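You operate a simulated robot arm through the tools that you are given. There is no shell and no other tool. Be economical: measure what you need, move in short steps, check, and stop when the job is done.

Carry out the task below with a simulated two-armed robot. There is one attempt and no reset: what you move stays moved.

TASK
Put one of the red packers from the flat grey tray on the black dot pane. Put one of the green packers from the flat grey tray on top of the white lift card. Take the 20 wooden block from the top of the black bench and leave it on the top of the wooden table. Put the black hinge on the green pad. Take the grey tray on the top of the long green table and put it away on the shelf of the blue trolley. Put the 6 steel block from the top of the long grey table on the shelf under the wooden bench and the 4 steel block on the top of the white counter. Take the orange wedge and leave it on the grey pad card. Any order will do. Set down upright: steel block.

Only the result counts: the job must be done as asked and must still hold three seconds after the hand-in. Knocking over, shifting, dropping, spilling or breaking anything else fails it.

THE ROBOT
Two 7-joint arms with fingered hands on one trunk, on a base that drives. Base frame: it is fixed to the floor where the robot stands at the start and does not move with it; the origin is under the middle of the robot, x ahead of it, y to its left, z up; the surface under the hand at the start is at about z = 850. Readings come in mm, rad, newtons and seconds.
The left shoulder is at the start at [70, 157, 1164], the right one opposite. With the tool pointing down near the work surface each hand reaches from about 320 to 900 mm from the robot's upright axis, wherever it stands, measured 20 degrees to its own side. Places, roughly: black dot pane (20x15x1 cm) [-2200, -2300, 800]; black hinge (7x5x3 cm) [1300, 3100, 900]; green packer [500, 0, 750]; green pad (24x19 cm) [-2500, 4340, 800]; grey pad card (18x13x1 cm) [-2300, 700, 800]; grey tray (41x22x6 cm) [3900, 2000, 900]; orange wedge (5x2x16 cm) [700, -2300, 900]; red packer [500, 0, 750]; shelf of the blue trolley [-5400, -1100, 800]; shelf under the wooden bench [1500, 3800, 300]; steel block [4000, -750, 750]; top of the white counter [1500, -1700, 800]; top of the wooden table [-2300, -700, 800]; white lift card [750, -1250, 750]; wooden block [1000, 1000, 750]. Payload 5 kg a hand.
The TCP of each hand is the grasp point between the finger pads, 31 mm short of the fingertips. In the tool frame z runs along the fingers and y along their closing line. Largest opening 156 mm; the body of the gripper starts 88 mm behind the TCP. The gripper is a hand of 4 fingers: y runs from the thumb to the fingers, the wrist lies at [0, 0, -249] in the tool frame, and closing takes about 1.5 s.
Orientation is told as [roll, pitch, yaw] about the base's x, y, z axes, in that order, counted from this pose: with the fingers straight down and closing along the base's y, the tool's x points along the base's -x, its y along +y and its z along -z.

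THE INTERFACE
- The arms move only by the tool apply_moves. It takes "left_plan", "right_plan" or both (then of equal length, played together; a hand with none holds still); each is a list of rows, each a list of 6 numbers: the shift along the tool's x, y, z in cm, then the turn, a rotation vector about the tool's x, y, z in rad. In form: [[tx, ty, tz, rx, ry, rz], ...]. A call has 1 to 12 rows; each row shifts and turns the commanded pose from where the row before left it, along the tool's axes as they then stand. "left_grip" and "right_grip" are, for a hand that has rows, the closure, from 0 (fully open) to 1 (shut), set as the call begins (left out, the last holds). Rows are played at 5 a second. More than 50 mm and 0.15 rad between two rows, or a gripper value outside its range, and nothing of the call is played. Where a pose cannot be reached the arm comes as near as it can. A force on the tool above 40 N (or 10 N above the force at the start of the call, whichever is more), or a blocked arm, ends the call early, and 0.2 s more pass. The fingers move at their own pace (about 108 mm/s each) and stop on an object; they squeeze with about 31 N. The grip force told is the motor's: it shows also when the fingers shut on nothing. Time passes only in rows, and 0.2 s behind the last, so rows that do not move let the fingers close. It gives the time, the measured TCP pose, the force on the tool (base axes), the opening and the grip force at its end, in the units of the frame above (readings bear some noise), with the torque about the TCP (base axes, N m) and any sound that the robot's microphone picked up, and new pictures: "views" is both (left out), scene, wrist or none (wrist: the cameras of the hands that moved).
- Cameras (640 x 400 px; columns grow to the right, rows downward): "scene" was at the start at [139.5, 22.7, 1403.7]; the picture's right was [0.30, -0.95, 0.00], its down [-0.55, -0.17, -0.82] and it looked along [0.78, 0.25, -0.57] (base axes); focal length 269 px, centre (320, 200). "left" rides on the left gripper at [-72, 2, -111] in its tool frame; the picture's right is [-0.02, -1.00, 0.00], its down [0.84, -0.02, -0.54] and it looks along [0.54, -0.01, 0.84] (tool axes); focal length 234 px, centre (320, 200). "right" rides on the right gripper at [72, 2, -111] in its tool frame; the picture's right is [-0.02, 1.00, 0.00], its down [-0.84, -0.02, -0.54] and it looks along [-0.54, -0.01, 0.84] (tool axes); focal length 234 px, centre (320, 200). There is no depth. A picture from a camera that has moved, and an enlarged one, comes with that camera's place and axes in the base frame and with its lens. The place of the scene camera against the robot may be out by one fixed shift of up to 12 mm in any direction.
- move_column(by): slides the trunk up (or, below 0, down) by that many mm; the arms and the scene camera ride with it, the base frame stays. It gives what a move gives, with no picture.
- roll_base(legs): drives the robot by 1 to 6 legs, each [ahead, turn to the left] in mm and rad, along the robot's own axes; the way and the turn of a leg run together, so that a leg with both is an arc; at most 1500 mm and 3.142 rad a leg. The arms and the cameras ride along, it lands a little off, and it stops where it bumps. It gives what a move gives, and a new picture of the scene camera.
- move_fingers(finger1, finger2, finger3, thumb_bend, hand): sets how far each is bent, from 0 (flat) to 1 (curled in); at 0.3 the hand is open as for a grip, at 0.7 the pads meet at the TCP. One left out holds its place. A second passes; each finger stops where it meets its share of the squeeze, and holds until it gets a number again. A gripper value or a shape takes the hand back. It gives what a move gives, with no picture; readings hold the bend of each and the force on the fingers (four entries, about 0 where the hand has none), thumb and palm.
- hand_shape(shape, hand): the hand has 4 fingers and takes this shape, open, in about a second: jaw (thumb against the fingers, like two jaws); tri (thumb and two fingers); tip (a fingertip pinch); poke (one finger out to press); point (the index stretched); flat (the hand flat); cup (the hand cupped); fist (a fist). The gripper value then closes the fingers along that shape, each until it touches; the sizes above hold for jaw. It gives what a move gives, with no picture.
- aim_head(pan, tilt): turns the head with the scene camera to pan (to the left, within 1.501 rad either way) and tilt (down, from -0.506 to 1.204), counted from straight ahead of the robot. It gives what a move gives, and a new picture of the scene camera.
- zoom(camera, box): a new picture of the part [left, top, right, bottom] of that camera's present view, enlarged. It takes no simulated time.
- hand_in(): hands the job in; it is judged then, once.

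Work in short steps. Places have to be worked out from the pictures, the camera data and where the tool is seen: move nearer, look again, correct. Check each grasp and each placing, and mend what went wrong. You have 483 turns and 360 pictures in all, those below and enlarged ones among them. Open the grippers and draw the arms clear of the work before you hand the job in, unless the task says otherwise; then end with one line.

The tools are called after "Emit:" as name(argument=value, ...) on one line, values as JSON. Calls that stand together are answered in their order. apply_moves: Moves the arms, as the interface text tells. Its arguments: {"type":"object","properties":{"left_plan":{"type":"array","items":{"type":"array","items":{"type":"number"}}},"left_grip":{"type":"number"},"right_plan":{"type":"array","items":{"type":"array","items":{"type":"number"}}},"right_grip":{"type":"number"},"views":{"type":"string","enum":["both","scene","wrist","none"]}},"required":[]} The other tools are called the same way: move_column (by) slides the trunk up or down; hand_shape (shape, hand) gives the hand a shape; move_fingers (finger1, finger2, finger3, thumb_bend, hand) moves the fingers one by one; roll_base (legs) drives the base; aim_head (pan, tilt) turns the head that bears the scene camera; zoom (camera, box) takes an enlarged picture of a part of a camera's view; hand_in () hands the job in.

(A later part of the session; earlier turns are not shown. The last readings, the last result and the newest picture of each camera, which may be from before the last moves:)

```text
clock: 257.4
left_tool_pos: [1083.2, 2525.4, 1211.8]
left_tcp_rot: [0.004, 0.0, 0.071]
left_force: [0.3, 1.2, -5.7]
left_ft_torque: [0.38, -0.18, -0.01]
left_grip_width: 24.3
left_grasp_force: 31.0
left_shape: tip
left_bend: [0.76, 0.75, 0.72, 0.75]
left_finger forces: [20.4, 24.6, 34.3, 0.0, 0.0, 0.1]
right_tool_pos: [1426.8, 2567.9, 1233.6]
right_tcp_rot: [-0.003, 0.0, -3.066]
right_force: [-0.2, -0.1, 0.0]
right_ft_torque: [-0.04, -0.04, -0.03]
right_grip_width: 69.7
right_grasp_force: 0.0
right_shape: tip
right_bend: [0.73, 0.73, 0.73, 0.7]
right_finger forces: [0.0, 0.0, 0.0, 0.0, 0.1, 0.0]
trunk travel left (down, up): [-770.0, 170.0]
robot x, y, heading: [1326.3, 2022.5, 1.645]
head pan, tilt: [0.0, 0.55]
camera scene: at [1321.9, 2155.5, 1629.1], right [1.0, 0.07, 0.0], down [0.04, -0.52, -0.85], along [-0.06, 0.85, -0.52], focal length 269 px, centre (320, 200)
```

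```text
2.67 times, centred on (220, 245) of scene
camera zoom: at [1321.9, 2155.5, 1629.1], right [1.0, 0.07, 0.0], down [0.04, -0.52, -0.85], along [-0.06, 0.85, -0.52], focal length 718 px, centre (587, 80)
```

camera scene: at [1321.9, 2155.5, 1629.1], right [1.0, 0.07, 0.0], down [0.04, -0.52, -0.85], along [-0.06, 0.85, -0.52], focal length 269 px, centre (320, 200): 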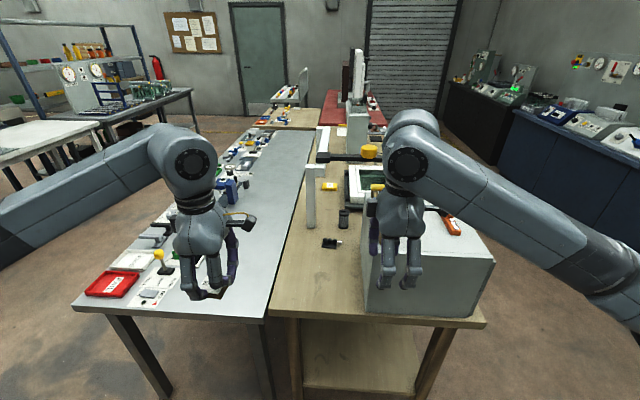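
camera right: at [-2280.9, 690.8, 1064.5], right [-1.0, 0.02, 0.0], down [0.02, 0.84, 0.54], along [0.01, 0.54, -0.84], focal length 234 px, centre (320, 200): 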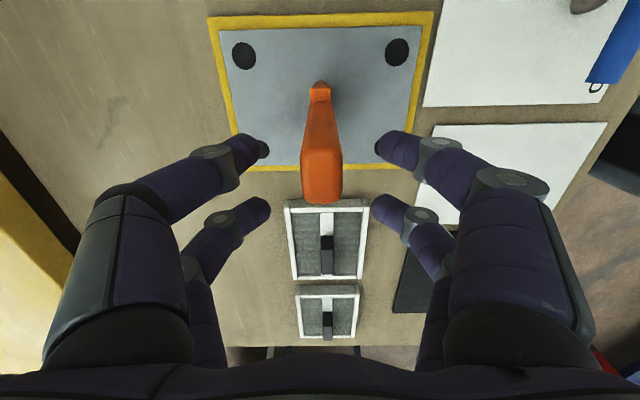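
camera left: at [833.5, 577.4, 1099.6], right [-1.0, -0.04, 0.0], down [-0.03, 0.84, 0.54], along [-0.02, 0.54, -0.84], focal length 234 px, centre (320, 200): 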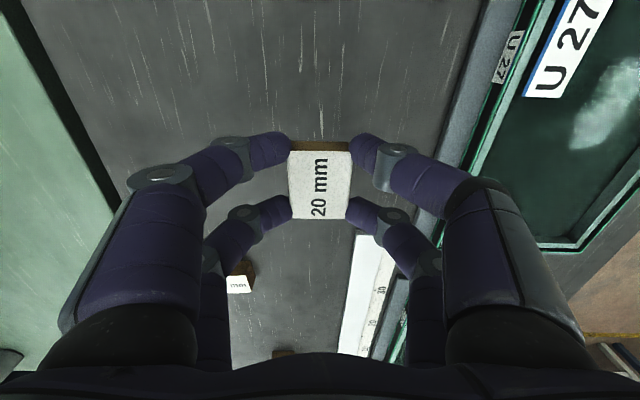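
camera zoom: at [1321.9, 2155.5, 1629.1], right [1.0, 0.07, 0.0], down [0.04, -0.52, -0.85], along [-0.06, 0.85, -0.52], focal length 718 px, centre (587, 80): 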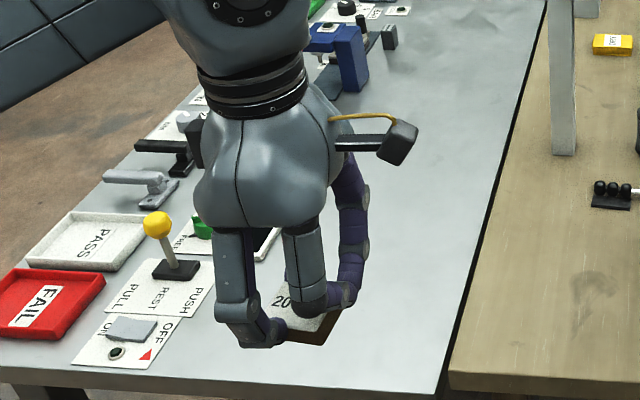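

The block has twisted in the grip. I set it down on the empty part of the grey table (~[1045, 2790]) to regrasp it.

Emit:
apply_moves(left_plan=[[0.4, 3, 0, 0, 0, 0], [0.4, 3, 0, 0, 0, 0], [0.4, 3, 0, 0, 0, 0], [0.4, 3, 0, 0, 0, 0], [0.4, 3, 0, 0, 0, 0], [0.4, 3, 0, 0, 0, 0], [0.4, 3, 0, 0, 0, 0], [0.4, 3, 0, 0, 0, 0], [0.4, 2.5, 0, 0, 0, 0], [0, 0, 0, 0, 0, 0]], views="none")

Emit:
apply_moves(left_plan=[[0, 0, 3.5, 0, 0, 0], [0, 0, 3.5, 0, 0, 0], [0, 0, 3.5, 0, 0, 0], [0, 0, 3.5, 0, 0, 0], [0, 0, 3.5, 0, 0, 0], [0, 0, 3.5, 0, 0, 0], [0, 0, 3.5, 0, 0, 0], [0, 0, 3, 0, 0, 0], [0, 0, 0, 0, 0, 0]], views="both")

```text
clock: 259.6
left_tool_pos: [1028.0, 2785.2, 1215.8]
left_tcp_rot: [0.003, 0.0, 0.071]
left_force: [0.4, 0.7, -0.9]
left_ft_torque: [0.03, 0.0, 0.01]
left_grip_width: 24.2
left_grasp_force: 31.2
left_shape: tip
left_bend: [0.76, 0.75, 0.72, 0.75]
left_finger forces: [20.5, 25.1, 35.8, 0.1, 0.0, 0.1]
right_tool_pos: [1426.3, 2566.8, 1235.2]
right_tcp_rot: [-0.004, -0.002, -3.066]
right_force: [0.5, 0.2, 0.4]
right_ft_torque: [0.0, -0.04, 0.02]
right_grip_width: 70.1
right_grasp_force: 0.1
right_shape: tip
right_bend: [0.73, 0.73, 0.73, 0.7]
right_finger forces: [0.1, 0.1, 0.0, 0.1, 0.0, 0.0]
trunk travel left (down, up): [-770.0, 170.0]
robot x, y, heading: [1328.7, 2021.5, 1.647]
head pan, tilt: [0.0, 0.55]
```

```text
clock: 261.6
left_tool_pos: [1027.1, 2786.4, 941.1]
left_tcp_rot: [0.003, 0.0, 0.072]
left_force: [0.0, -0.1, -0.4]
left_ft_torque: [0.02, 0.0, 0.0]
left_grip_width: 24.0
left_grasp_force: 31.0
left_shape: tip
left_bend: [0.76, 0.75, 0.72, 0.75]
left_finger forces: [20.4, 25.1, 35.7, 0.1, 0.0, 0.0]
right_tool_pos: [1426.4, 2567.3, 1234.6]
right_tcp_rot: [-0.003, 0.0, -3.067]
right_force: [-0.4, 0.1, 0.0]
right_ft_torque: [0.03, -0.02, 0.04]
right_grip_width: 69.8
right_grasp_force: 0.0
right_shape: tip
right_bend: [0.73, 0.73, 0.73, 0.7]
right_finger forces: [0.0, 0.0, 0.0, 0.1, 0.0, 0.0]
trunk travel left (down, up): [-770.0, 170.0]
robot x, y, heading: [1324.4, 2022.5, 1.643]
head pan, tilt: [0.0, 0.55]
camera scene: at [1322.0, 2155.0, 1629.2], right [1.0, 0.07, 0.0], down [0.04, -0.52, -0.85], along [-0.06, 0.85, -0.52], focal length 269 px, centre (320, 200)
camera left: at [1098.7, 2793.7, 1050.9], right [0.1, -1.0, 0.0], down [-0.83, -0.08, 0.54], along [-0.54, -0.05, -0.84], focal length 234 px, centre (320, 200)
```

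scene: 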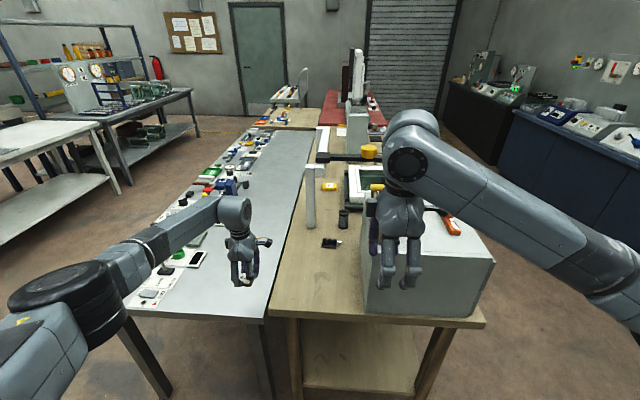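
left: 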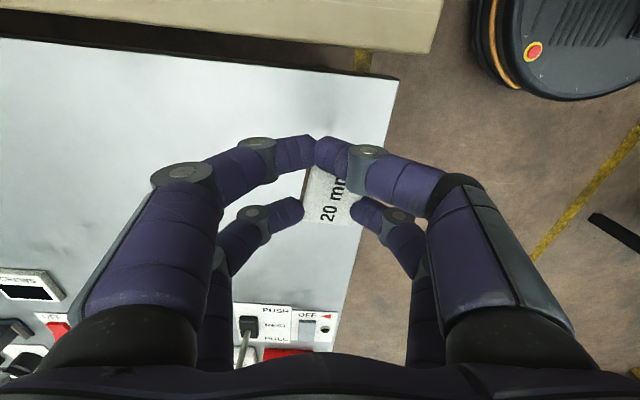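

The table's front edge is close (y ≈ 2728); I move 70 mm further in, then lower gently.

Emit:
apply_moves(left_plan=[[-0.5, 3.5, 0, 0, 0, 0], [-0.5, 3.5, 0, 0, 0, 0], [0, 0, 2, 0, 0, 0], [0, 0, 1, 0, 0, 0], [0, 0, 0.6, 0, 0, 0], [0, 0, 0, 0, 0, 0]], views="wrist")

```text
clock: 263.1
left_tool_pos: [1030.3, 2795.4, 919.9]
left_tcp_rot: [0.008, 0.003, 0.076]
left_force: [0.4, 0.2, -0.3]
left_ft_torque: [-0.01, 0.0, -0.02]
left_grip_width: 24.1
left_grasp_force: 31.1
left_shape: tip
left_bend: [0.76, 0.75, 0.72, 0.75]
left_finger forces: [20.4, 25.2, 35.9, 0.0, 0.0, 0.1]
left hand out of reach, approached as far as the arm can: row 1, 2, 3, 5
right_tool_pos: [1425.4, 2569.0, 1234.4]
right_tcp_rot: [-0.003, 0.0, -3.067]
right_force: [-0.3, 0.4, -0.2]
right_ft_torque: [-0.03, 0.01, 0.0]
right_grip_width: 69.8
right_grasp_force: 0.1
right_shape: tip
right_bend: [0.73, 0.73, 0.73, 0.7]
right_finger forces: [0.0, 0.1, 0.0, 0.1, 0.0, 0.1]
trunk travel left (down, up): [-770.0, 170.0]
robot x, y, heading: [1326.7, 2022.3, 1.641]
head pan, tilt: [0.0, 0.55]
camera left: at [1100.5, 2803.9, 1030.9], right [0.1, -0.99, -0.01], down [-0.83, -0.09, 0.55], along [-0.54, -0.05, -0.84], focal length 234 px, centre (320, 200)
```

left: 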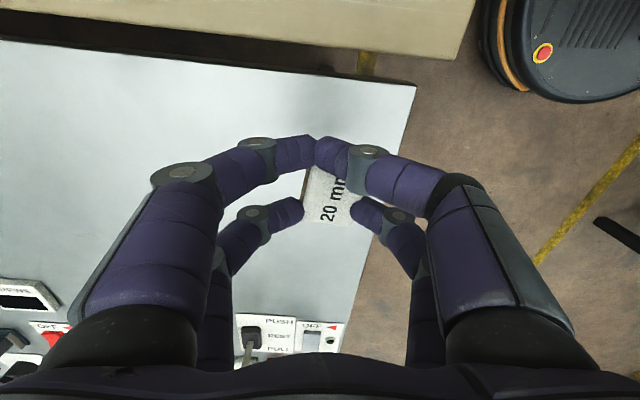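

Out of reach at this trunk height. I raise the hand, drive 110 mm ahead and lower the trunk 150 mm.

Emit:
apply_moves(left_plan=[[0, 0, -4, 0, 0, 0], [0, 0, -4, 0, 0, 0], [0, 0, -4, 0, 0, 0], [0, 0, -4, 0, 0, 0], [0, 0, -4, 0, 0, 0], [0, 0, 0, 0, 0, 0]], views="none")

Emit:
roll_base(legs=[[110, -0.07]])

Emit:
move_column(by=-150)

Emit:
zoom(camera="left", box=[0, 0, 640, 400])

```text
clock: 264.4
left_tool_pos: [1028.2, 2795.4, 1119.7]
left_tcp_rot: [0.003, 0.001, 0.072]
left_force: [-0.1, -0.4, -0.6]
left_ft_torque: [-0.03, -0.02, -0.04]
left_grip_width: 23.9
left_grasp_force: 31.1
left_shape: tip
left_bend: [0.76, 0.75, 0.72, 0.75]
left_finger forces: [20.3, 25.2, 35.8, 0.0, 0.0, 0.0]
right_tool_pos: [1426.1, 2569.3, 1234.3]
right_tcp_rot: [-0.004, 0.001, -3.066]
right_force: [-0.5, 0.2, 0.3]
right_ft_torque: [0.0, 0.0, 0.02]
right_grip_width: 69.8
right_grasp_force: 0.1
right_shape: tip
right_bend: [0.73, 0.73, 0.73, 0.7]
right_finger forces: [0.1, 0.1, 0.0, 0.0, 0.1, 0.1]
trunk travel left (down, up): [-770.0, 170.0]
robot x, y, heading: [1325.6, 2020.3, 1.649]
head pan, tilt: [0.0, 0.55]
```

```text
clock: 265.6
left_tool_pos: [1075.7, 2913.4, 1129.4]
left_tcp_rot: [0.016, -0.002, 0.002]
left_force: [-0.7, -0.1, 0.2]
left_ft_torque: [0.1, -0.01, 0.01]
left_grip_width: 24.1
left_grasp_force: 30.9
left_shape: tip
left_bend: [0.76, 0.75, 0.72, 0.75]
left_finger forces: [20.2, 25.2, 35.8, 0.0, 0.0, 0.0]
right_tool_pos: [1457.9, 2658.3, 1242.0]
right_tcp_rot: [-0.014, 0.0, -3.132]
right_force: [0.0, -1.4, 1.4]
right_ft_torque: [0.12, -0.04, 0.04]
right_grip_width: 69.8
right_grasp_force: 0.0
right_shape: tip
right_bend: [0.73, 0.73, 0.73, 0.7]
right_finger forces: [0.1, 0.0, 0.1, 0.0, 0.0, 0.0]
trunk travel left (down, up): [-770.0, 170.0]
robot x, y, heading: [1323.1, 2133.5, 1.584]
head pan, tilt: [0.0, 0.55]
camera scene: at [1326.1, 2252.3, 1630.6], right [1.0, 0.01, 0.0], down [0.0, -0.51, -0.86], along [0.0, 0.86, -0.51], focal length 269 px, centre (320, 200)
```

scene: 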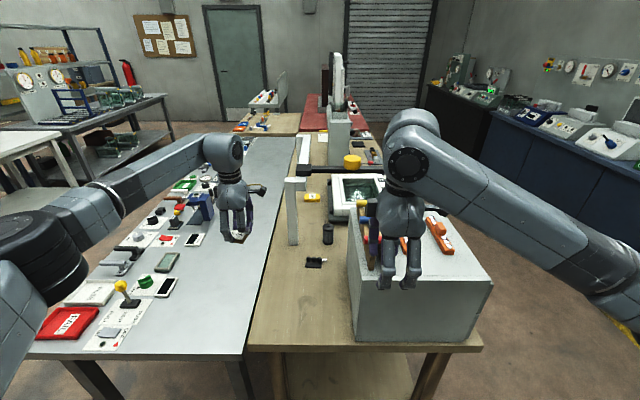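

```text
clock: 267.0
left_tool_pos: [1076.7, 2921.2, 995.2]
left_tcp_rot: [0.008, 0.001, 0.004]
left_force: [-0.4, 0.2, 0.4]
left_ft_torque: [-0.07, -0.01, -0.01]
left_grip_width: 24.0
left_grasp_force: 30.8
left_shape: tip
left_bend: [0.76, 0.75, 0.72, 0.75]
left_finger forces: [20.4, 25.2, 35.8, 0.1, 0.1, 0.0]
right_tool_pos: [1458.3, 2668.7, 1118.3]
right_tcp_rot: [-0.029, -0.006, -3.133]
right_force: [-0.1, -13.7, 22.8]
right_ft_torque: [1.15, 0.43, 0.14]
right_grip_width: 65.1
right_grasp_force: 0.0
right_shape: tip
right_bend: [0.73, 0.73, 0.76, 0.7]
right_finger forces: [0.0, 0.0, 24.5, 0.0, 3.9, 0.0]
trunk travel left (down, up): [-642.0, 298.0]
robot x, y, heading: [1320.3, 2130.0, 1.575]
head pan, tilt: [0.0, 0.55]
stopped: the force on the tool passed its limit at 53 N (the readings are from after the stop); the commanded pose is now the measured one
```

```text
1.00 times, centred on (320, 200) of left (not enlarged: the box is as wide or as high as the picture)
camera zoom: at [1147.6, 2922.6, 1106.6], right [0.03, -1.0, -0.01], down [-0.84, -0.03, 0.54], along [-0.54, -0.01, -0.84], focal length 234 px, centre (320, 200)
```

zoom: 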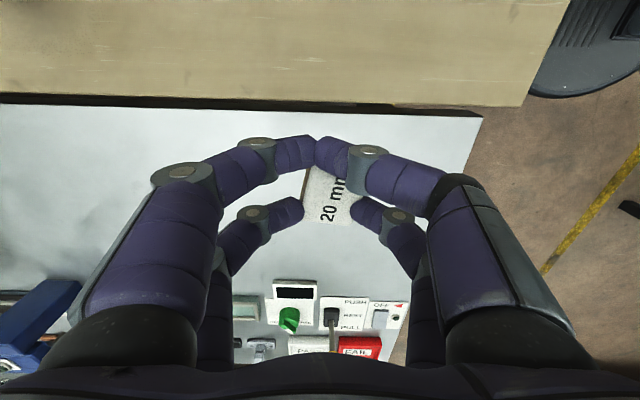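

The right hand touched the top of the grey box. I lift the right hand straight up at once.

Emit:
apply_moves(right_plan=[[0, 0, -2, 0, 0, 0], [0, 0, -4, 0, 0, 0], [0, 0, -4, 0, 0, 0], [0, 0, -4, 0, 0, 0], [0, 0, -4, 0, 0, 0], [0, 0, 0, 0, 0, 0]], views="both")

```text
clock: 268.4
left_tool_pos: [1077.4, 2922.7, 993.1]
left_tcp_rot: [0.007, 0.001, 0.004]
left_force: [0.2, -0.4, 0.0]
left_ft_torque: [0.01, 0.02, -0.03]
left_grip_width: 24.0
left_grasp_force: 30.7
left_shape: tip
left_bend: [0.76, 0.75, 0.72, 0.75]
left_finger forces: [20.2, 25.3, 35.9, 0.0, 0.0, 0.0]
right_tool_pos: [1459.6, 2666.3, 1293.9]
right_tcp_rot: [-0.021, -0.006, -3.135]
right_force: [0.8, 0.2, 0.1]
right_ft_torque: [-0.03, 0.01, 0.0]
right_grip_width: 69.7
right_grasp_force: 0.0
right_shape: tip
right_bend: [0.73, 0.73, 0.73, 0.7]
right_finger forces: [0.0, 0.0, 0.0, 0.0, 0.1, 0.0]
trunk travel left (down, up): [-642.0, 298.0]
robot x, y, heading: [1322.1, 2131.1, 1.568]
head pan, tilt: [0.0, 0.55]
camera scene: at [1327.6, 2267.0, 1500.6], right [1.0, 0.0, 0.0], down [0.0, -0.52, -0.85], along [0.0, 0.85, -0.52], focal length 269 px, centre (320, 200)
camera right: at [1533.0, 2663.2, 1403.2], right [-0.02, -1.0, -0.02], down [-0.84, 0.0, 0.55], along [-0.55, 0.03, -0.83], focal length 234 px, centre (320, 200)
```

scene: 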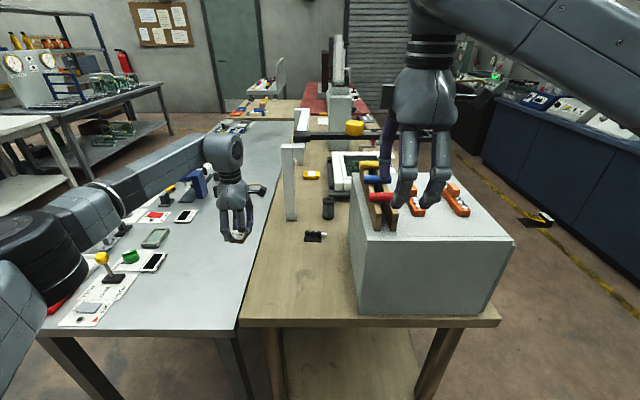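
right: 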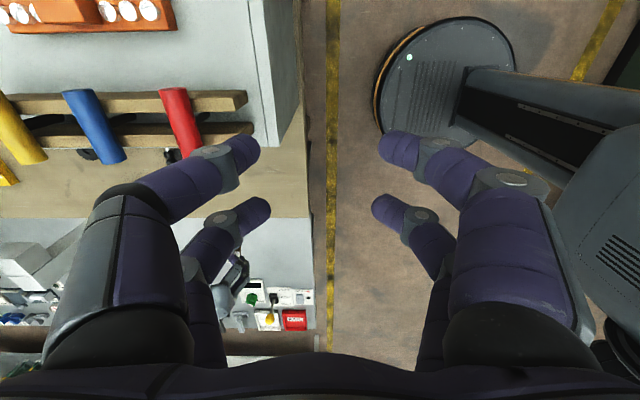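

Emit:
zoom(camera="right", box=[0, 0, 320, 200])

Emit:
zoom(camera="scene", box=[340, 140, 500, 260])

```text
2.00 times, centred on (160, 100) of right
camera zoom: at [1533.0, 2663.2, 1403.2], right [-0.02, -1.0, -0.02], down [-0.84, 0.0, 0.55], along [-0.55, 0.03, -0.83], focal length 468 px, centre (640, 400)
```

zoom: 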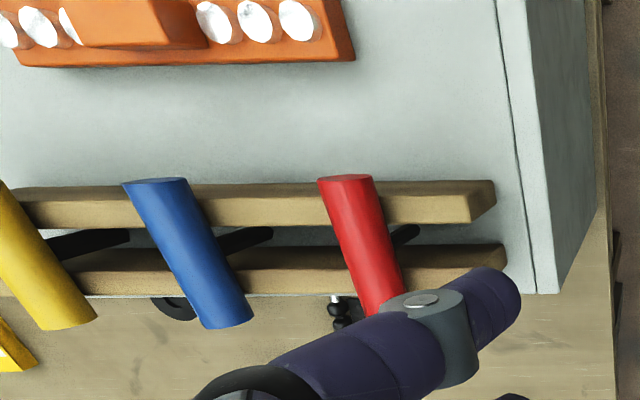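

```text
3.33 times, centred on (420, 200) of scene
camera zoom: at [1327.6, 2267.0, 1500.6], right [1.0, 0.0, 0.0], down [0.0, -0.52, -0.85], along [0.0, 0.85, -0.52], focal length 897 px, centre (-13, 200)
```

zoom: 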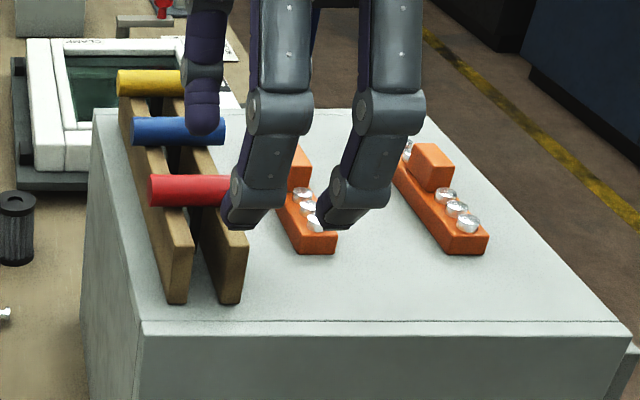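

Nothing seems displaced. Now I lower the left hand to set the block on the clear strip of the grey table.

Emit:
apply_moves(left_plan=[[0, 0, 3, 0, 0, 0], [0, 0, 3, 0, 0, 0], [0, 0, 2, 0, 0, 0], [0, 0, 1, 0, 0, 0], [0, 0, 0, 0, 0, 0]], views="both")

```text
clock: 269.6
left_tool_pos: [1075.8, 2923.9, 902.2]
left_tcp_rot: [0.004, 0.002, 0.005]
left_force: [0.9, 0.3, -1.4]
left_ft_torque: [0.04, 0.02, 0.0]
left_grip_width: 23.9
left_grasp_force: 30.9
left_shape: tip
left_bend: [0.76, 0.75, 0.72, 0.75]
left_finger forces: [20.4, 25.2, 35.8, 0.0, 0.0, 0.0]
right_tool_pos: [1458.4, 2667.4, 1294.0]
right_tcp_rot: [-0.023, -0.006, -3.133]
right_force: [0.6, -0.5, 0.0]
right_ft_torque: [0.01, 0.03, 0.03]
right_grip_width: 69.8
right_grasp_force: 0.0
right_shape: tip
right_bend: [0.73, 0.73, 0.73, 0.7]
right_finger forces: [0.1, 0.1, 0.0, 0.1, 0.1, 0.1]
trunk travel left (down, up): [-642.0, 298.0]
robot x, y, heading: [1321.8, 2133.1, 1.578]
head pan, tilt: [0.0, 0.55]
camera scene: at [1327.3, 2266.2, 1500.7], right [1.0, 0.0, 0.0], down [0.0, -0.52, -0.85], along [0.0, 0.85, -0.52], focal length 269 px, centre (320, 200)
camera left: at [1147.2, 2925.4, 1013.8], right [0.03, -1.0, -0.01], down [-0.84, -0.03, 0.54], along [-0.54, -0.01, -0.84], focal length 234 px, centre (320, 200)
```

scene: 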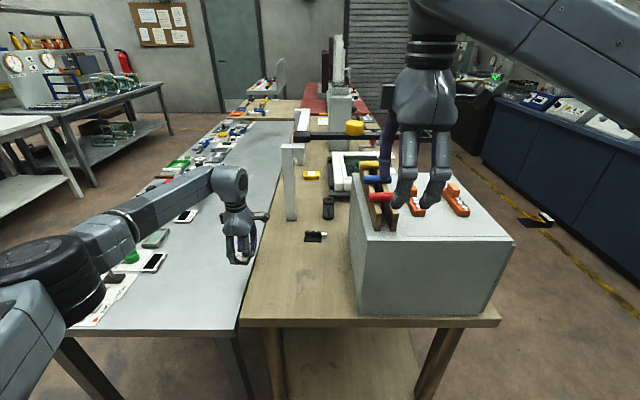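
left: 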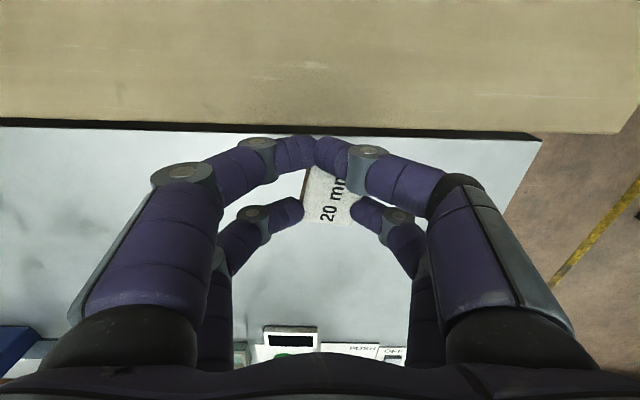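

Emit:
apply_moves(left_plan=[[0, 0, 0.4, 0, 0, 0], [0, 0, 0.4, 0, 0, 0], [0, 0, 0.3, 0, 0, 0], [0, 0, 0, 0, 0, 0]], views="none")

Emit:
zoom(camera="scene", box=[200, 190, 360, 290])

```text
clock: 270.6
left_tool_pos: [1077.6, 2922.7, 892.0]
left_tcp_rot: [0.004, 0.0, 0.004]
left_force: [-0.2, -0.4, -0.6]
left_ft_torque: [0.01, -0.01, 0.0]
left_grip_width: 24.1
left_grasp_force: 30.8
left_shape: tip
left_bend: [0.76, 0.75, 0.72, 0.75]
left_finger forces: [20.3, 25.3, 35.8, 0.1, 0.0, 0.1]
right_tool_pos: [1459.2, 2665.0, 1293.6]
right_tcp_rot: [-0.022, -0.006, -3.134]
right_force: [1.2, 0.0, 0.1]
right_ft_torque: [0.04, 0.04, 0.0]
right_grip_width: 70.0
right_grasp_force: 0.0
right_shape: tip
right_bend: [0.73, 0.73, 0.73, 0.7]
right_finger forces: [0.0, 0.1, 0.0, 0.0, 0.0, 0.0]
trunk travel left (down, up): [-642.0, 298.0]
robot x, y, heading: [1322.7, 2131.4, 1.575]
head pan, tilt: [0.0, 0.55]
```

```text
4.00 times, centred on (280, 240) of scene
camera zoom: at [1327.0, 2266.2, 1500.7], right [1.0, 0.0, 0.0], down [0.0, -0.52, -0.85], along [0.0, 0.85, -0.52], focal length 1077 px, centre (480, 40)
```

zoom: 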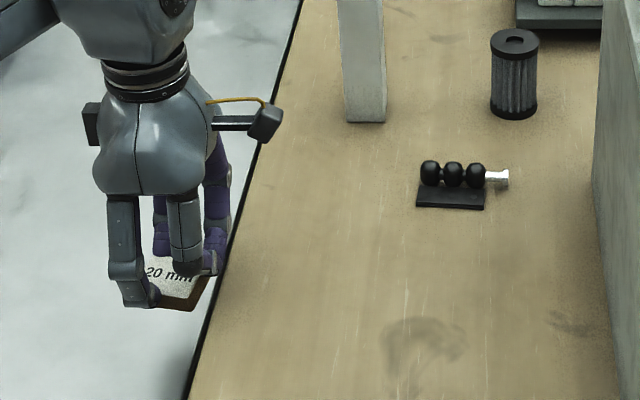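

Emit:
apply_moves(left_plan=[[0, 0, 0.4, 0, 0, 0], [0, 0, 0.3, 0, 0, 0], [0, 0, 0, 0, 0, 0]], views="none")

Emit:
apply_moves(left_plan=[[0, 0, 0.3, 0, 0, 0], [0, 0, 0.3, 0, 0, 0], [0, 0, 0, 0, 0, 0]], views="none")

```text
clock: 271.4
left_tool_pos: [1077.2, 2923.8, 886.0]
left_tcp_rot: [0.005, 0.0, 0.003]
left_force: [0.0, -0.6, -1.1]
left_ft_torque: [-0.01, -0.02, 0.02]
left_grip_width: 24.1
left_grasp_force: 30.9
left_shape: tip
left_bend: [0.76, 0.75, 0.72, 0.75]
left_finger forces: [20.3, 25.2, 35.8, 0.0, 0.1, 0.1]
right_tool_pos: [1458.3, 2666.1, 1292.9]
right_tcp_rot: [-0.024, -0.006, -3.135]
right_force: [-0.1, 0.4, -0.5]
right_ft_torque: [-0.02, -0.03, -0.01]
right_grip_width: 69.9
right_grasp_force: 0.0
right_shape: tip
right_bend: [0.73, 0.73, 0.73, 0.7]
right_finger forces: [0.0, 0.0, 0.0, 0.0, 0.0, 0.0]
trunk travel left (down, up): [-642.0, 298.0]
robot x, y, heading: [1321.8, 2128.4, 1.575]
head pan, tilt: [0.0, 0.55]
```

```text
clock: 272.2
left_tool_pos: [1076.0, 2922.3, 879.2]
left_tcp_rot: [0.006, -0.001, 0.003]
left_force: [-0.7, 0.3, -0.4]
left_ft_torque: [0.04, -0.04, 0.03]
left_grip_width: 24.1
left_grasp_force: 30.9
left_shape: tip
left_bend: [0.76, 0.75, 0.72, 0.75]
left_finger forces: [20.3, 25.2, 35.7, 0.1, 0.0, 0.0]
right_tool_pos: [1459.5, 2666.1, 1293.9]
right_tcp_rot: [-0.024, -0.004, -3.134]
right_force: [-0.4, -0.2, -0.8]
right_ft_torque: [0.03, -0.04, 0.02]
right_grip_width: 69.7
right_grasp_force: 0.0
right_shape: tip
right_bend: [0.73, 0.73, 0.73, 0.7]
right_finger forces: [0.1, 0.0, 0.0, 0.0, 0.1, 0.0]
trunk travel left (down, up): [-642.0, 298.0]
robot x, y, heading: [1323.6, 2133.1, 1.572]
head pan, tilt: [0.0, 0.55]
```

Emit:
apply_moves(left_plan=[[0, 0, 0.4, 0, 0, 0], [0, 0, 0.4, 0, 0, 0], [0, 0, 0, 0, 0, 0]], views="none")

Emit:
zoom(camera="scene", box=[210, 220, 290, 280])

```text
clock: 273.0
left_tool_pos: [1076.4, 2924.4, 875.0]
left_tcp_rot: [0.01, -0.003, 0.003]
left_force: [-2.3, 2.7, 18.8]
left_ft_torque: [0.22, -0.42, 0.09]
left_grip_width: 24.2
left_grasp_force: 30.9
left_shape: tip
left_bend: [0.77, 0.75, 0.72, 0.75]
left_finger forces: [42.3, 24.7, 36.1, 0.0, 0.0, 0.0]
right_tool_pos: [1459.0, 2663.6, 1294.5]
right_tcp_rot: [-0.024, -0.007, -3.135]
right_force: [-0.7, 0.3, -0.8]
right_ft_torque: [-0.01, 0.02, -0.02]
right_grip_width: 69.7
right_grasp_force: 0.1
right_shape: tip
right_bend: [0.73, 0.73, 0.73, 0.7]
right_finger forces: [0.1, 0.0, 0.1, 0.0, 0.1, 0.1]
trunk travel left (down, up): [-642.0, 298.0]
robot x, y, heading: [1321.7, 2129.2, 1.577]
head pan, tilt: [0.0, 0.55]
```

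```text
6.67 times, centred on (250, 250) of scene
camera zoom: at [1327.4, 2263.9, 1501.2], right [1.0, 0.01, 0.0], down [0.0, -0.52, -0.85], along [0.0, 0.85, -0.52], focal length 1795 px, centre (787, -133)
```

zoom: 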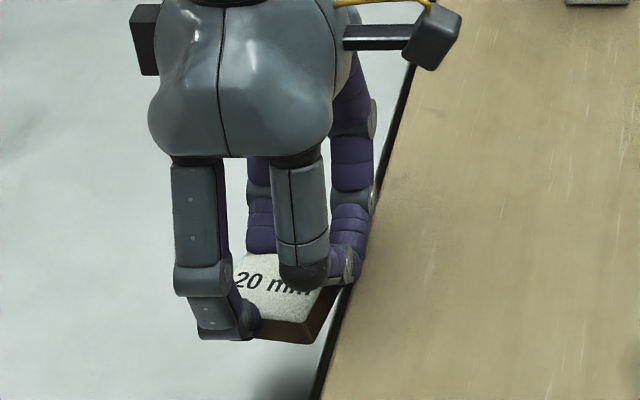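

On the table. I open to release.

Emit:
apply_moves(left_plan=[[0, 0, -0.2, 0, 0, 0], [0, 0, 0, 0, 0, 0], [0, 0, 0, 0, 0, 0], [0, 0, 0, 0, 0, 0], [0, 0, 0, 0, 0, 0]], left_grip=0.45, views="wrist")

```text
clock: 274.2
left_tool_pos: [1079.1, 2921.9, 878.8]
left_tcp_rot: [0.012, 0.0, 0.003]
left_force: [3.3, 2.1, 37.5]
left_ft_torque: [-0.42, -0.97, 0.01]
left_grip_width: 72.4
left_grasp_force: 0.1
left_shape: tip
left_bend: [0.76, 0.72, 0.72, 0.75]
left_finger forces: [12.6, 0.0, 0.0, 0.1, 25.1, 0.0]
right_tool_pos: [1461.7, 2661.5, 1295.8]
right_tcp_rot: [-0.027, -0.008, -3.134]
right_force: [0.1, -0.7, -0.7]
right_ft_torque: [0.01, 0.0, 0.02]
right_grip_width: 69.9
right_grasp_force: 0.0
right_shape: tip
right_bend: [0.73, 0.73, 0.73, 0.7]
right_finger forces: [0.0, 0.1, 0.0, 0.0, 0.0, 0.1]
trunk travel left (down, up): [-642.0, 298.0]
robot x, y, heading: [1322.9, 2132.5, 1.576]
head pan, tilt: [0.0, 0.55]
camera left: at [1149.9, 2923.5, 991.2], right [0.03, -1.0, -0.01], down [-0.84, -0.03, 0.54], along [-0.54, 0.0, -0.84], focal length 234 px, centre (320, 200)
```

left: 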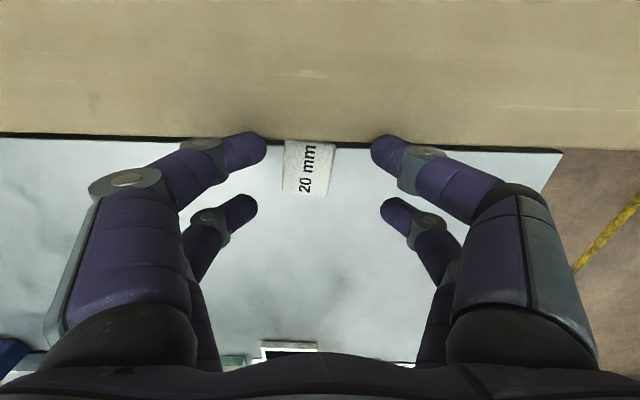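

The near fingertips touch the adjacent wooden bench edge (slightly higher). I raise a little, shift 16 mm away from it, and regrip with one pair just to move the block clear.

Emit:
apply_moves(left_plan=[[0, 0, -1.5, 0, 0, 0], [1.5, 0.8, 0, 0, 0, 0], [0, 0, 0.5, 0, 0, 0], [0, 0, 0, 0, 0, 0]], views="wrist")

```text
clock: 275.2
left_tool_pos: [1061.2, 2932.2, 882.9]
left_tcp_rot: [0.004, -0.001, 0.004]
left_force: [-0.6, 0.3, 0.0]
left_ft_torque: [-0.03, -0.03, 0.02]
left_grip_width: 85.4
left_grasp_force: 0.2
left_shape: tip
left_bend: [0.72, 0.72, 0.72, 0.7]
left_finger forces: [0.1, 0.0, 0.0, 0.1, 0.0, 0.0]
right_tool_pos: [1459.5, 2665.6, 1292.8]
right_tcp_rot: [-0.022, -0.006, -3.134]
right_force: [-0.4, -0.3, -0.1]
right_ft_torque: [-0.01, 0.0, 0.04]
right_grip_width: 69.8
right_grasp_force: 0.0
right_shape: tip
right_bend: [0.73, 0.73, 0.73, 0.7]
right_finger forces: [0.0, 0.0, 0.0, 0.1, 0.0, 0.0]
trunk travel left (down, up): [-642.0, 298.0]
robot x, y, heading: [1323.6, 2131.1, 1.58]
head pan, tilt: [0.0, 0.55]
camera left: at [1132.2, 2933.6, 993.6], right [0.03, -1.0, 0.0], down [-0.84, -0.03, 0.54], along [-0.54, -0.01, -0.84], focal length 234 px, centre (320, 200)
```

left: 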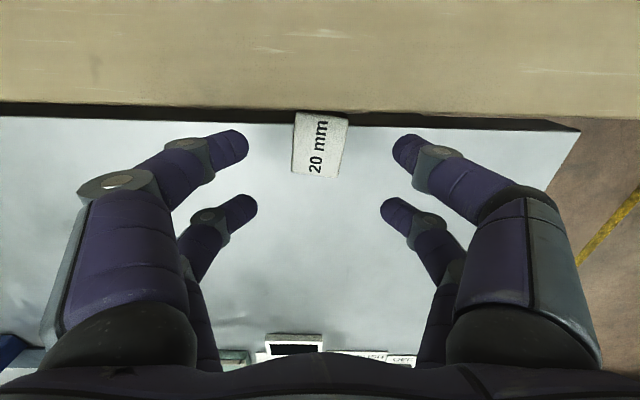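

Emit:
apply_moves(left_plan=[[0, 0, 0.5, 0, 0, 0], [0, 0, 0, 0, 0, 0]], views="none")

Emit:
apply_moves(left_plan=[[0, 0, 0, 0, 0, 0], [0, 0, 0, 0, 0, 0], [0, 0, 0, 0, 0, 0], [0, 0, 0, 0, 0, 0], [0, 0, -0.8, 0, 0, 0], [2.5, 0, 0, 0, 0, 0], [2.5, 0, 0, 0, 0, 0], [0, 0, 0.6, 0, 0, 0], [0, 0, 0, 0, 0, 0]], left_grip=1, views="wrist")

```text
clock: 275.8
left_tool_pos: [1062.9, 2931.0, 877.4]
left_tcp_rot: [0.006, 0.0, 0.003]
left_force: [0.4, -0.5, -0.9]
left_ft_torque: [0.03, 0.0, -0.01]
left_grip_width: 85.4
left_grasp_force: 0.1
left_shape: tip
left_bend: [0.72, 0.72, 0.72, 0.7]
left_finger forces: [0.1, 0.1, 0.0, 0.0, 0.0, 0.1]
right_tool_pos: [1459.1, 2667.0, 1293.7]
right_tcp_rot: [-0.023, -0.006, -3.136]
right_force: [0.4, -0.1, 1.0]
right_ft_torque: [0.03, -0.01, 0.02]
right_grip_width: 69.6
right_grasp_force: 0.1
right_shape: tip
right_bend: [0.73, 0.73, 0.73, 0.7]
right_finger forces: [0.0, 0.0, 0.1, 0.1, 0.0, 0.0]
trunk travel left (down, up): [-642.0, 298.0]
robot x, y, heading: [1326.2, 2133.8, 1.579]
head pan, tilt: [0.0, 0.55]
```

```text
clock: 277.8
left_tool_pos: [1034.5, 2930.8, 886.0]
left_tcp_rot: [0.008, 0.0, 0.01]
left_force: [0.2, -0.3, 0.1]
left_ft_torque: [-0.02, -0.02, 0.01]
left_grip_width: 0.0
left_grasp_force: 31.3
left_shape: tip
left_bend: [0.7, 0.7, 0.7, 0.7]
left_finger forces: [0.0, 0.0, 0.1, 0.1, 0.1, 0.0]
left hand out of reach, approached as far as the arm can: row 7, 8
right_tool_pos: [1459.3, 2667.2, 1294.3]
right_tcp_rot: [-0.023, -0.006, -3.134]
right_force: [0.3, 0.0, -0.8]
right_ft_torque: [0.0, -0.05, -0.01]
right_grip_width: 69.6
right_grasp_force: 0.1
right_shape: tip
right_bend: [0.73, 0.73, 0.73, 0.7]
right_finger forces: [0.0, 0.1, 0.0, 0.1, 0.1, 0.1]
trunk travel left (down, up): [-642.0, 298.0]
robot x, y, heading: [1321.3, 2131.5, 1.575]
head pan, tilt: [0.0, 0.55]
camera left: at [1105.4, 2933.4, 997.7], right [0.03, -1.0, -0.01], down [-0.84, -0.03, 0.55], along [-0.55, -0.01, -0.84], focal length 234 px, centre (320, 200)
```

left: 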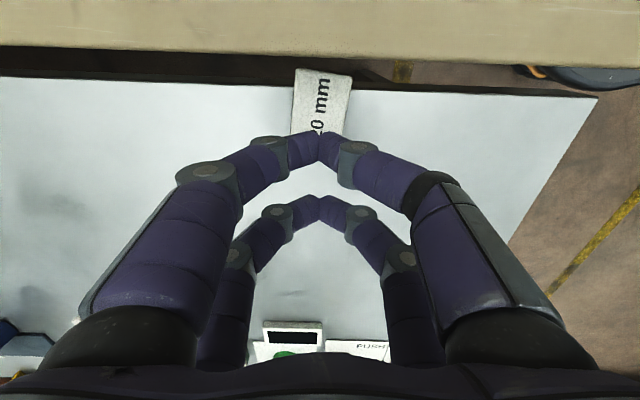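

The fingers closed above the block: the grey table is lower (~792) and the block lies there (x 1046–1088, y 2931). I lift, retract the right hand, lower the trunk 100 mm and drive 60 mm closer.

Emit:
apply_moves(left_plan=[[0, 0, -4, 0, 0, 0], [0, 0, -4, 0, 0, 0], [0, 0, -4, 0, 0, 0], [0, 0, -4, 0, 0, 0], [0, 0, 0, 0, 0, 0]], right_plan=[[0, 4, 0, 0, 0, 0], [0, 4, 0, 0, 0, 0], [0, 4, 0, 0, 0, 0], [0, 4, 0, 0, 0, 0], [0, 0, 0, 0, 0, 0]], left_grip=0.5, views="none")

Emit:
move_column(by=-100)

Emit:
roll_base(legs=[[60, 0]])

Emit:
zoom(camera="left", box=[0, 0, 640, 400])

```text
clock: 279.0
left_tool_pos: [1033.9, 2930.5, 1046.3]
left_tcp_rot: [0.004, 0.001, 0.004]
left_force: [0.5, -0.3, -0.1]
left_ft_torque: [-0.03, -0.01, -0.01]
left_grip_width: 77.5
left_grasp_force: 0.0
left_shape: tip
left_bend: [0.73, 0.73, 0.73, 0.7]
left_finger forces: [0.0, 0.0, 0.0, 0.1, 0.0, 0.0]
right_tool_pos: [1459.5, 2509.7, 1292.5]
right_tcp_rot: [-0.02, -0.006, -3.135]
right_force: [0.4, 0.8, -0.2]
right_ft_torque: [-0.06, -0.02, 0.03]
right_grip_width: 69.9
right_grasp_force: 0.0
right_shape: tip
right_bend: [0.73, 0.73, 0.73, 0.7]
right_finger forces: [0.0, 0.1, 0.1, 0.0, 0.0, 0.1]
trunk travel left (down, up): [-642.0, 298.0]
robot x, y, heading: [1321.0, 2129.0, 1.575]
head pan, tilt: [0.0, 0.55]
```

```text
clock: 280.3
left_tool_pos: [1034.3, 2929.6, 948.4]
left_tcp_rot: [0.006, 0.001, 0.004]
left_force: [1.0, 0.2, -0.4]
left_ft_torque: [0.05, -0.04, 0.01]
left_grip_width: 77.7
left_grasp_force: 0.0
left_shape: tip
left_bend: [0.73, 0.73, 0.73, 0.7]
left_finger forces: [0.0, 0.0, 0.0, 0.0, 0.0, 0.0]
right_tool_pos: [1460.9, 2507.0, 1192.2]
right_tcp_rot: [-0.023, -0.006, -3.134]
right_force: [1.1, -0.7, 0.2]
right_ft_torque: [0.01, 0.02, -0.03]
right_grip_width: 69.6
right_grasp_force: 0.0
right_shape: tip
right_bend: [0.73, 0.73, 0.73, 0.7]
right_finger forces: [0.0, 0.1, 0.0, 0.1, 0.0, 0.1]
trunk travel left (down, up): [-542.0, 398.0]
robot x, y, heading: [1325.3, 2128.2, 1.576]
head pan, tilt: [0.0, 0.55]
```

```text
clock: 281.3
left_tool_pos: [1034.4, 2986.1, 950.6]
left_tcp_rot: [0.009, -0.001, 0.006]
left_force: [-0.2, -1.0, 0.8]
left_ft_torque: [0.02, 0.02, 0.01]
left_grip_width: 77.4
left_grasp_force: 0.0
left_shape: tip
left_bend: [0.73, 0.73, 0.73, 0.7]
left_finger forces: [0.0, 0.1, 0.1, 0.1, 0.0, 0.0]
right_tool_pos: [1461.5, 2562.2, 1194.7]
right_tcp_rot: [-0.026, -0.007, -3.133]
right_force: [0.6, -1.1, 0.6]
right_ft_torque: [0.06, -0.03, 0.01]
right_grip_width: 69.9
right_grasp_force: 0.1
right_shape: tip
right_bend: [0.73, 0.73, 0.73, 0.7]
right_finger forces: [0.1, 0.1, 0.0, 0.1, 0.0, 0.0]
trunk travel left (down, up): [-542.0, 398.0]
robot x, y, heading: [1326.8, 2190.9, 1.576]
head pan, tilt: [0.0, 0.55]
camera scene: at [1326.9, 2320.7, 1401.5], right [1.0, 0.01, 0.0], down [0.0, -0.52, -0.85], along [-0.01, 0.85, -0.52], focal length 269 px, centre (320, 200)
```

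scene: 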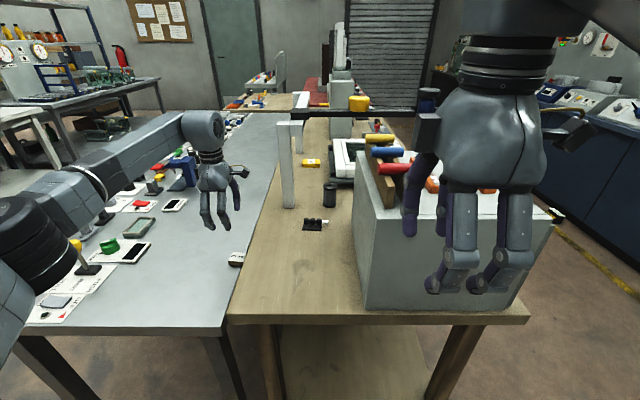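

```text
1.00 times, centred on (320, 200) of left (not enlarged: the box is as wide or as high as the picture)
camera zoom: at [1104.5, 2987.3, 1062.5], right [0.03, -1.0, -0.01], down [-0.84, -0.03, 0.54], along [-0.54, -0.01, -0.84], focal length 234 px, centre (320, 200)
```

zoom: 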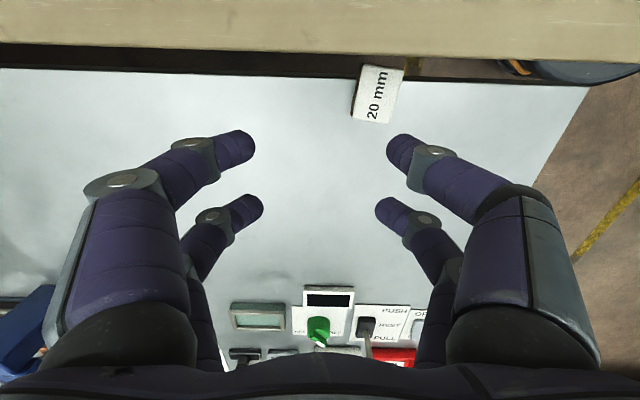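

Block at [1068, 2931]. I move to straddle it and lower to TCP ≈ 832.

Emit:
apply_moves(left_plan=[[-1.2, -2.8, 2, 0, 0, 0], [-1.2, -2.7, 2, 0, 0, 0], [0, 0, 3, 0, 0, 0], [0, 0, 3, 0, 0, 0], [0, 0, 1.0, 0, 0, 0], [0, 0, 0, 0, 0, 0]], views="wrist")

```text
clock: 282.7
left_tool_pos: [1058.6, 2933.6, 837.5]
left_tcp_rot: [0.004, -0.001, 0.007]
left_force: [0.0, 0.2, -0.5]
left_ft_torque: [0.05, 0.01, 0.01]
left_grip_width: 77.5
left_grasp_force: 0.0
left_shape: tip
left_bend: [0.73, 0.73, 0.73, 0.7]
left_finger forces: [0.1, 0.0, 0.1, 0.1, 0.1, 0.0]
right_tool_pos: [1461.1, 2567.0, 1192.4]
right_tcp_rot: [-0.022, -0.006, -3.132]
right_force: [-0.2, 0.2, 0.3]
right_ft_torque: [-0.01, 0.0, -0.01]
right_grip_width: 69.8
right_grasp_force: 0.0
right_shape: tip
right_bend: [0.73, 0.73, 0.73, 0.7]
right_finger forces: [0.0, 0.0, 0.1, 0.1, 0.0, 0.1]
trunk travel left (down, up): [-542.0, 398.0]
robot x, y, heading: [1322.0, 2189.0, 1.579]
head pan, tilt: [0.0, 0.55]
camera left: at [1128.9, 2936.4, 948.2], right [0.03, -1.0, -0.01], down [-0.84, -0.03, 0.54], along [-0.54, -0.01, -0.84], focal length 234 px, centre (320, 200)
```

left: 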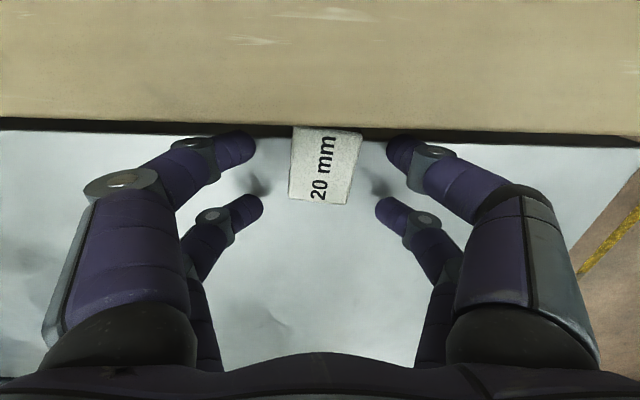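

Emit:
apply_moves(left_plan=[[0, 0, 0.5, 0, 0, 0], [0, 0, 0, 0, 0, 0]], views="none")

Emit:
apply_moves(left_plan=[[0, 0, 0, 0, 0, 0], [0, 0, 0, 0, 0, 0], [0, 0, 0, 0, 0, 0], [0, 0, 0, 0, 0, 0], [0, 0, 0, 0, 0, 0]], left_grip=1, views="wrist")

```text
clock: 283.3
left_tool_pos: [1057.7, 2934.1, 833.3]
left_tcp_rot: [0.006, -0.001, 0.005]
left_force: [0.4, 0.6, 2.3]
left_ft_torque: [-0.11, 0.05, 0.02]
left_grip_width: 77.4
left_grasp_force: 0.2
left_shape: tip
left_bend: [0.73, 0.73, 0.73, 0.7]
left_finger forces: [0.0, 0.1, 2.8, 0.1, 0.0, 0.1]
right_tool_pos: [1461.0, 2566.0, 1193.6]
right_tcp_rot: [-0.023, -0.007, -3.132]
right_force: [-0.3, -1.1, 0.2]
right_ft_torque: [0.0, 0.04, -0.01]
right_grip_width: 69.8
right_grasp_force: 0.1
right_shape: tip
right_bend: [0.73, 0.73, 0.73, 0.7]
right_finger forces: [0.0, 0.0, 0.1, 0.0, 0.0, 0.0]
trunk travel left (down, up): [-542.0, 398.0]
robot x, y, heading: [1323.7, 2189.4, 1.579]
head pan, tilt: [0.0, 0.55]
```

```text
clock: 284.5
left_tool_pos: [1057.9, 2935.1, 832.7]
left_tcp_rot: [0.008, 0.001, 0.005]
left_force: [0.5, -2.0, 6.7]
left_ft_torque: [-0.16, -0.14, -0.03]
left_grip_width: 23.9
left_grasp_force: 31.3
left_shape: tip
left_bend: [0.72, 0.75, 0.77, 0.7]
left_finger forces: [36.4, 0.0, 0.0, 0.1, 38.5, 0.0]
right_tool_pos: [1460.4, 2565.4, 1193.3]
right_tcp_rot: [-0.025, -0.006, -3.131]
right_force: [-0.6, -0.2, 0.0]
right_ft_torque: [0.0, -0.01, -0.01]
right_grip_width: 70.0
right_grasp_force: 0.1
right_shape: tip
right_bend: [0.73, 0.73, 0.73, 0.7]
right_finger forces: [0.1, 0.0, 0.0, 0.1, 0.0, 0.0]
trunk travel left (down, up): [-542.0, 398.0]
robot x, y, heading: [1321.1, 2187.1, 1.571]
head pan, tilt: [0.0, 0.55]
camera left: at [1129.0, 2936.7, 944.7], right [0.03, -1.0, -0.01], down [-0.84, -0.03, 0.54], along [-0.54, -0.01, -0.84], focal length 234 px, centre (320, 200)
```

left: 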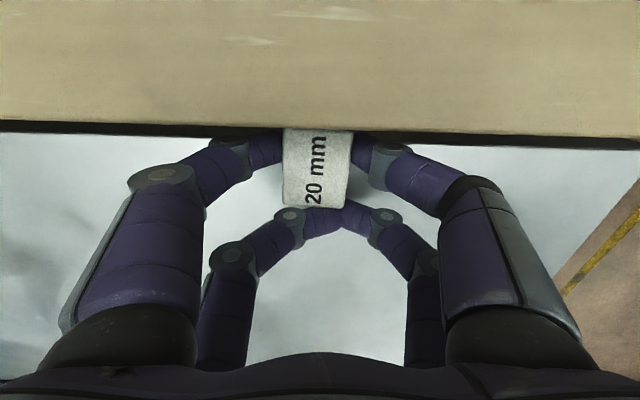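

Gripped by the near pair. I lift a little, carry it 60 mm away from the bench edge, set it down and regrip centrally.

Emit:
apply_moves(left_plan=[[0, 0, -1.5, 0, 0, 0], [3, 0, 0, 0, 0, 0], [3, 0, 0, 0, 0, 0], [0, 0, 1.3, 0, 0, 0], [0, 0, 0, 0, 0, 0]], views="wrist")

```text
clock: 285.7
left_tool_pos: [997.5, 2934.7, 833.7]
left_tcp_rot: [0.007, -0.003, 0.003]
left_force: [-0.5, 0.0, 2.0]
left_ft_torque: [0.07, -0.13, -0.02]
left_grip_width: 23.1
left_grasp_force: 31.2
left_shape: tip
left_bend: [0.72, 0.75, 0.77, 0.7]
left_finger forces: [36.3, 0.1, 0.0, 0.0, 34.1, 0.1]
right_tool_pos: [1460.9, 2568.0, 1193.5]
right_tcp_rot: [-0.023, -0.006, -3.132]
right_force: [0.6, -0.4, -0.4]
right_ft_torque: [0.0, -0.02, -0.02]
right_grip_width: 70.0
right_grasp_force: 0.0
right_shape: tip
right_bend: [0.73, 0.73, 0.73, 0.7]
right_finger forces: [0.1, 0.0, 0.0, 0.1, 0.0, 0.0]
trunk travel left (down, up): [-542.0, 398.0]
robot x, y, heading: [1320.5, 2185.9, 1.578]
head pan, tilt: [0.0, 0.55]
camera left: at [1067.9, 2936.7, 945.6], right [0.03, -1.0, -0.01], down [-0.84, -0.03, 0.54], along [-0.54, -0.01, -0.84], focal length 234 px, centre (320, 200)
```

left: 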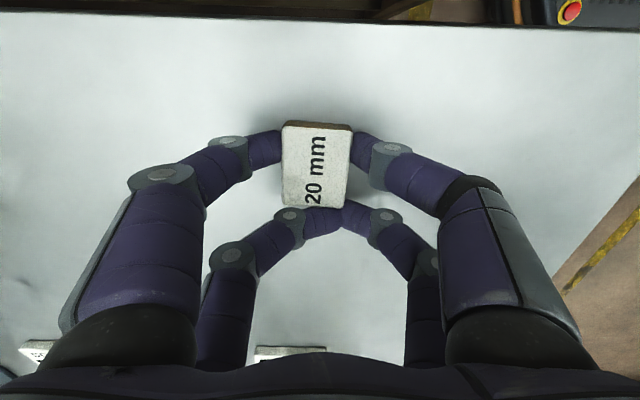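

Emit:
apply_moves(left_plan=[[0, 0, 0, 0, 0, 0], [0, 0, 0, 0, 0, 0], [0, 0, 0, 0, 0, 0], [-1.1, 0, 0, 0, 0, 0], [0, 0, 0, 0, 0, 0]], left_grip=0.5, views="wrist")

```text
clock: 286.9
left_tool_pos: [1009.5, 2934.8, 835.7]
left_tcp_rot: [0.005, -0.001, 0.005]
left_force: [-0.1, -0.1, 0.7]
left_ft_torque: [-0.01, -0.02, -0.01]
left_grip_width: 76.9
left_grasp_force: 0.0
left_shape: tip
left_bend: [0.73, 0.73, 0.73, 0.7]
left_finger forces: [0.0, 0.1, 0.0, 0.0, 0.0, 0.0]
right_tool_pos: [1459.4, 2567.8, 1193.4]
right_tcp_rot: [-0.022, -0.007, -3.132]
right_force: [-0.3, 0.3, -0.2]
right_ft_torque: [0.01, -0.06, 0.0]
right_grip_width: 70.0
right_grasp_force: 0.1
right_shape: tip
right_bend: [0.73, 0.73, 0.73, 0.7]
right_finger forces: [0.1, 0.1, 0.0, 0.1, 0.0, 0.0]
trunk travel left (down, up): [-542.0, 398.0]
robot x, y, heading: [1321.0, 2192.2, 1.581]
head pan, tilt: [0.0, 0.55]
camera left: at [1079.3, 2936.3, 945.7], right [0.03, -1.0, -0.01], down [-0.84, -0.03, 0.54], along [-0.54, -0.01, -0.84], focal length 234 px, centre (320, 200)
```

left: 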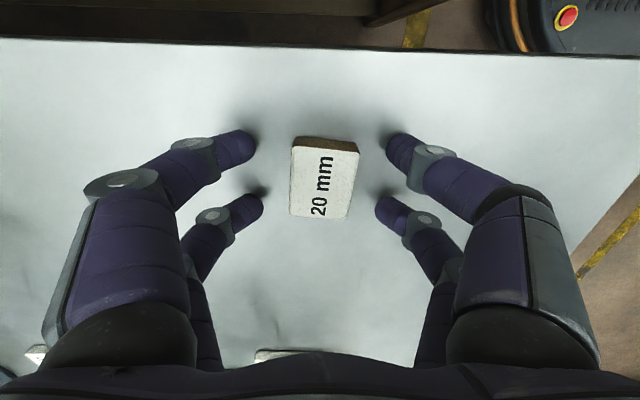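

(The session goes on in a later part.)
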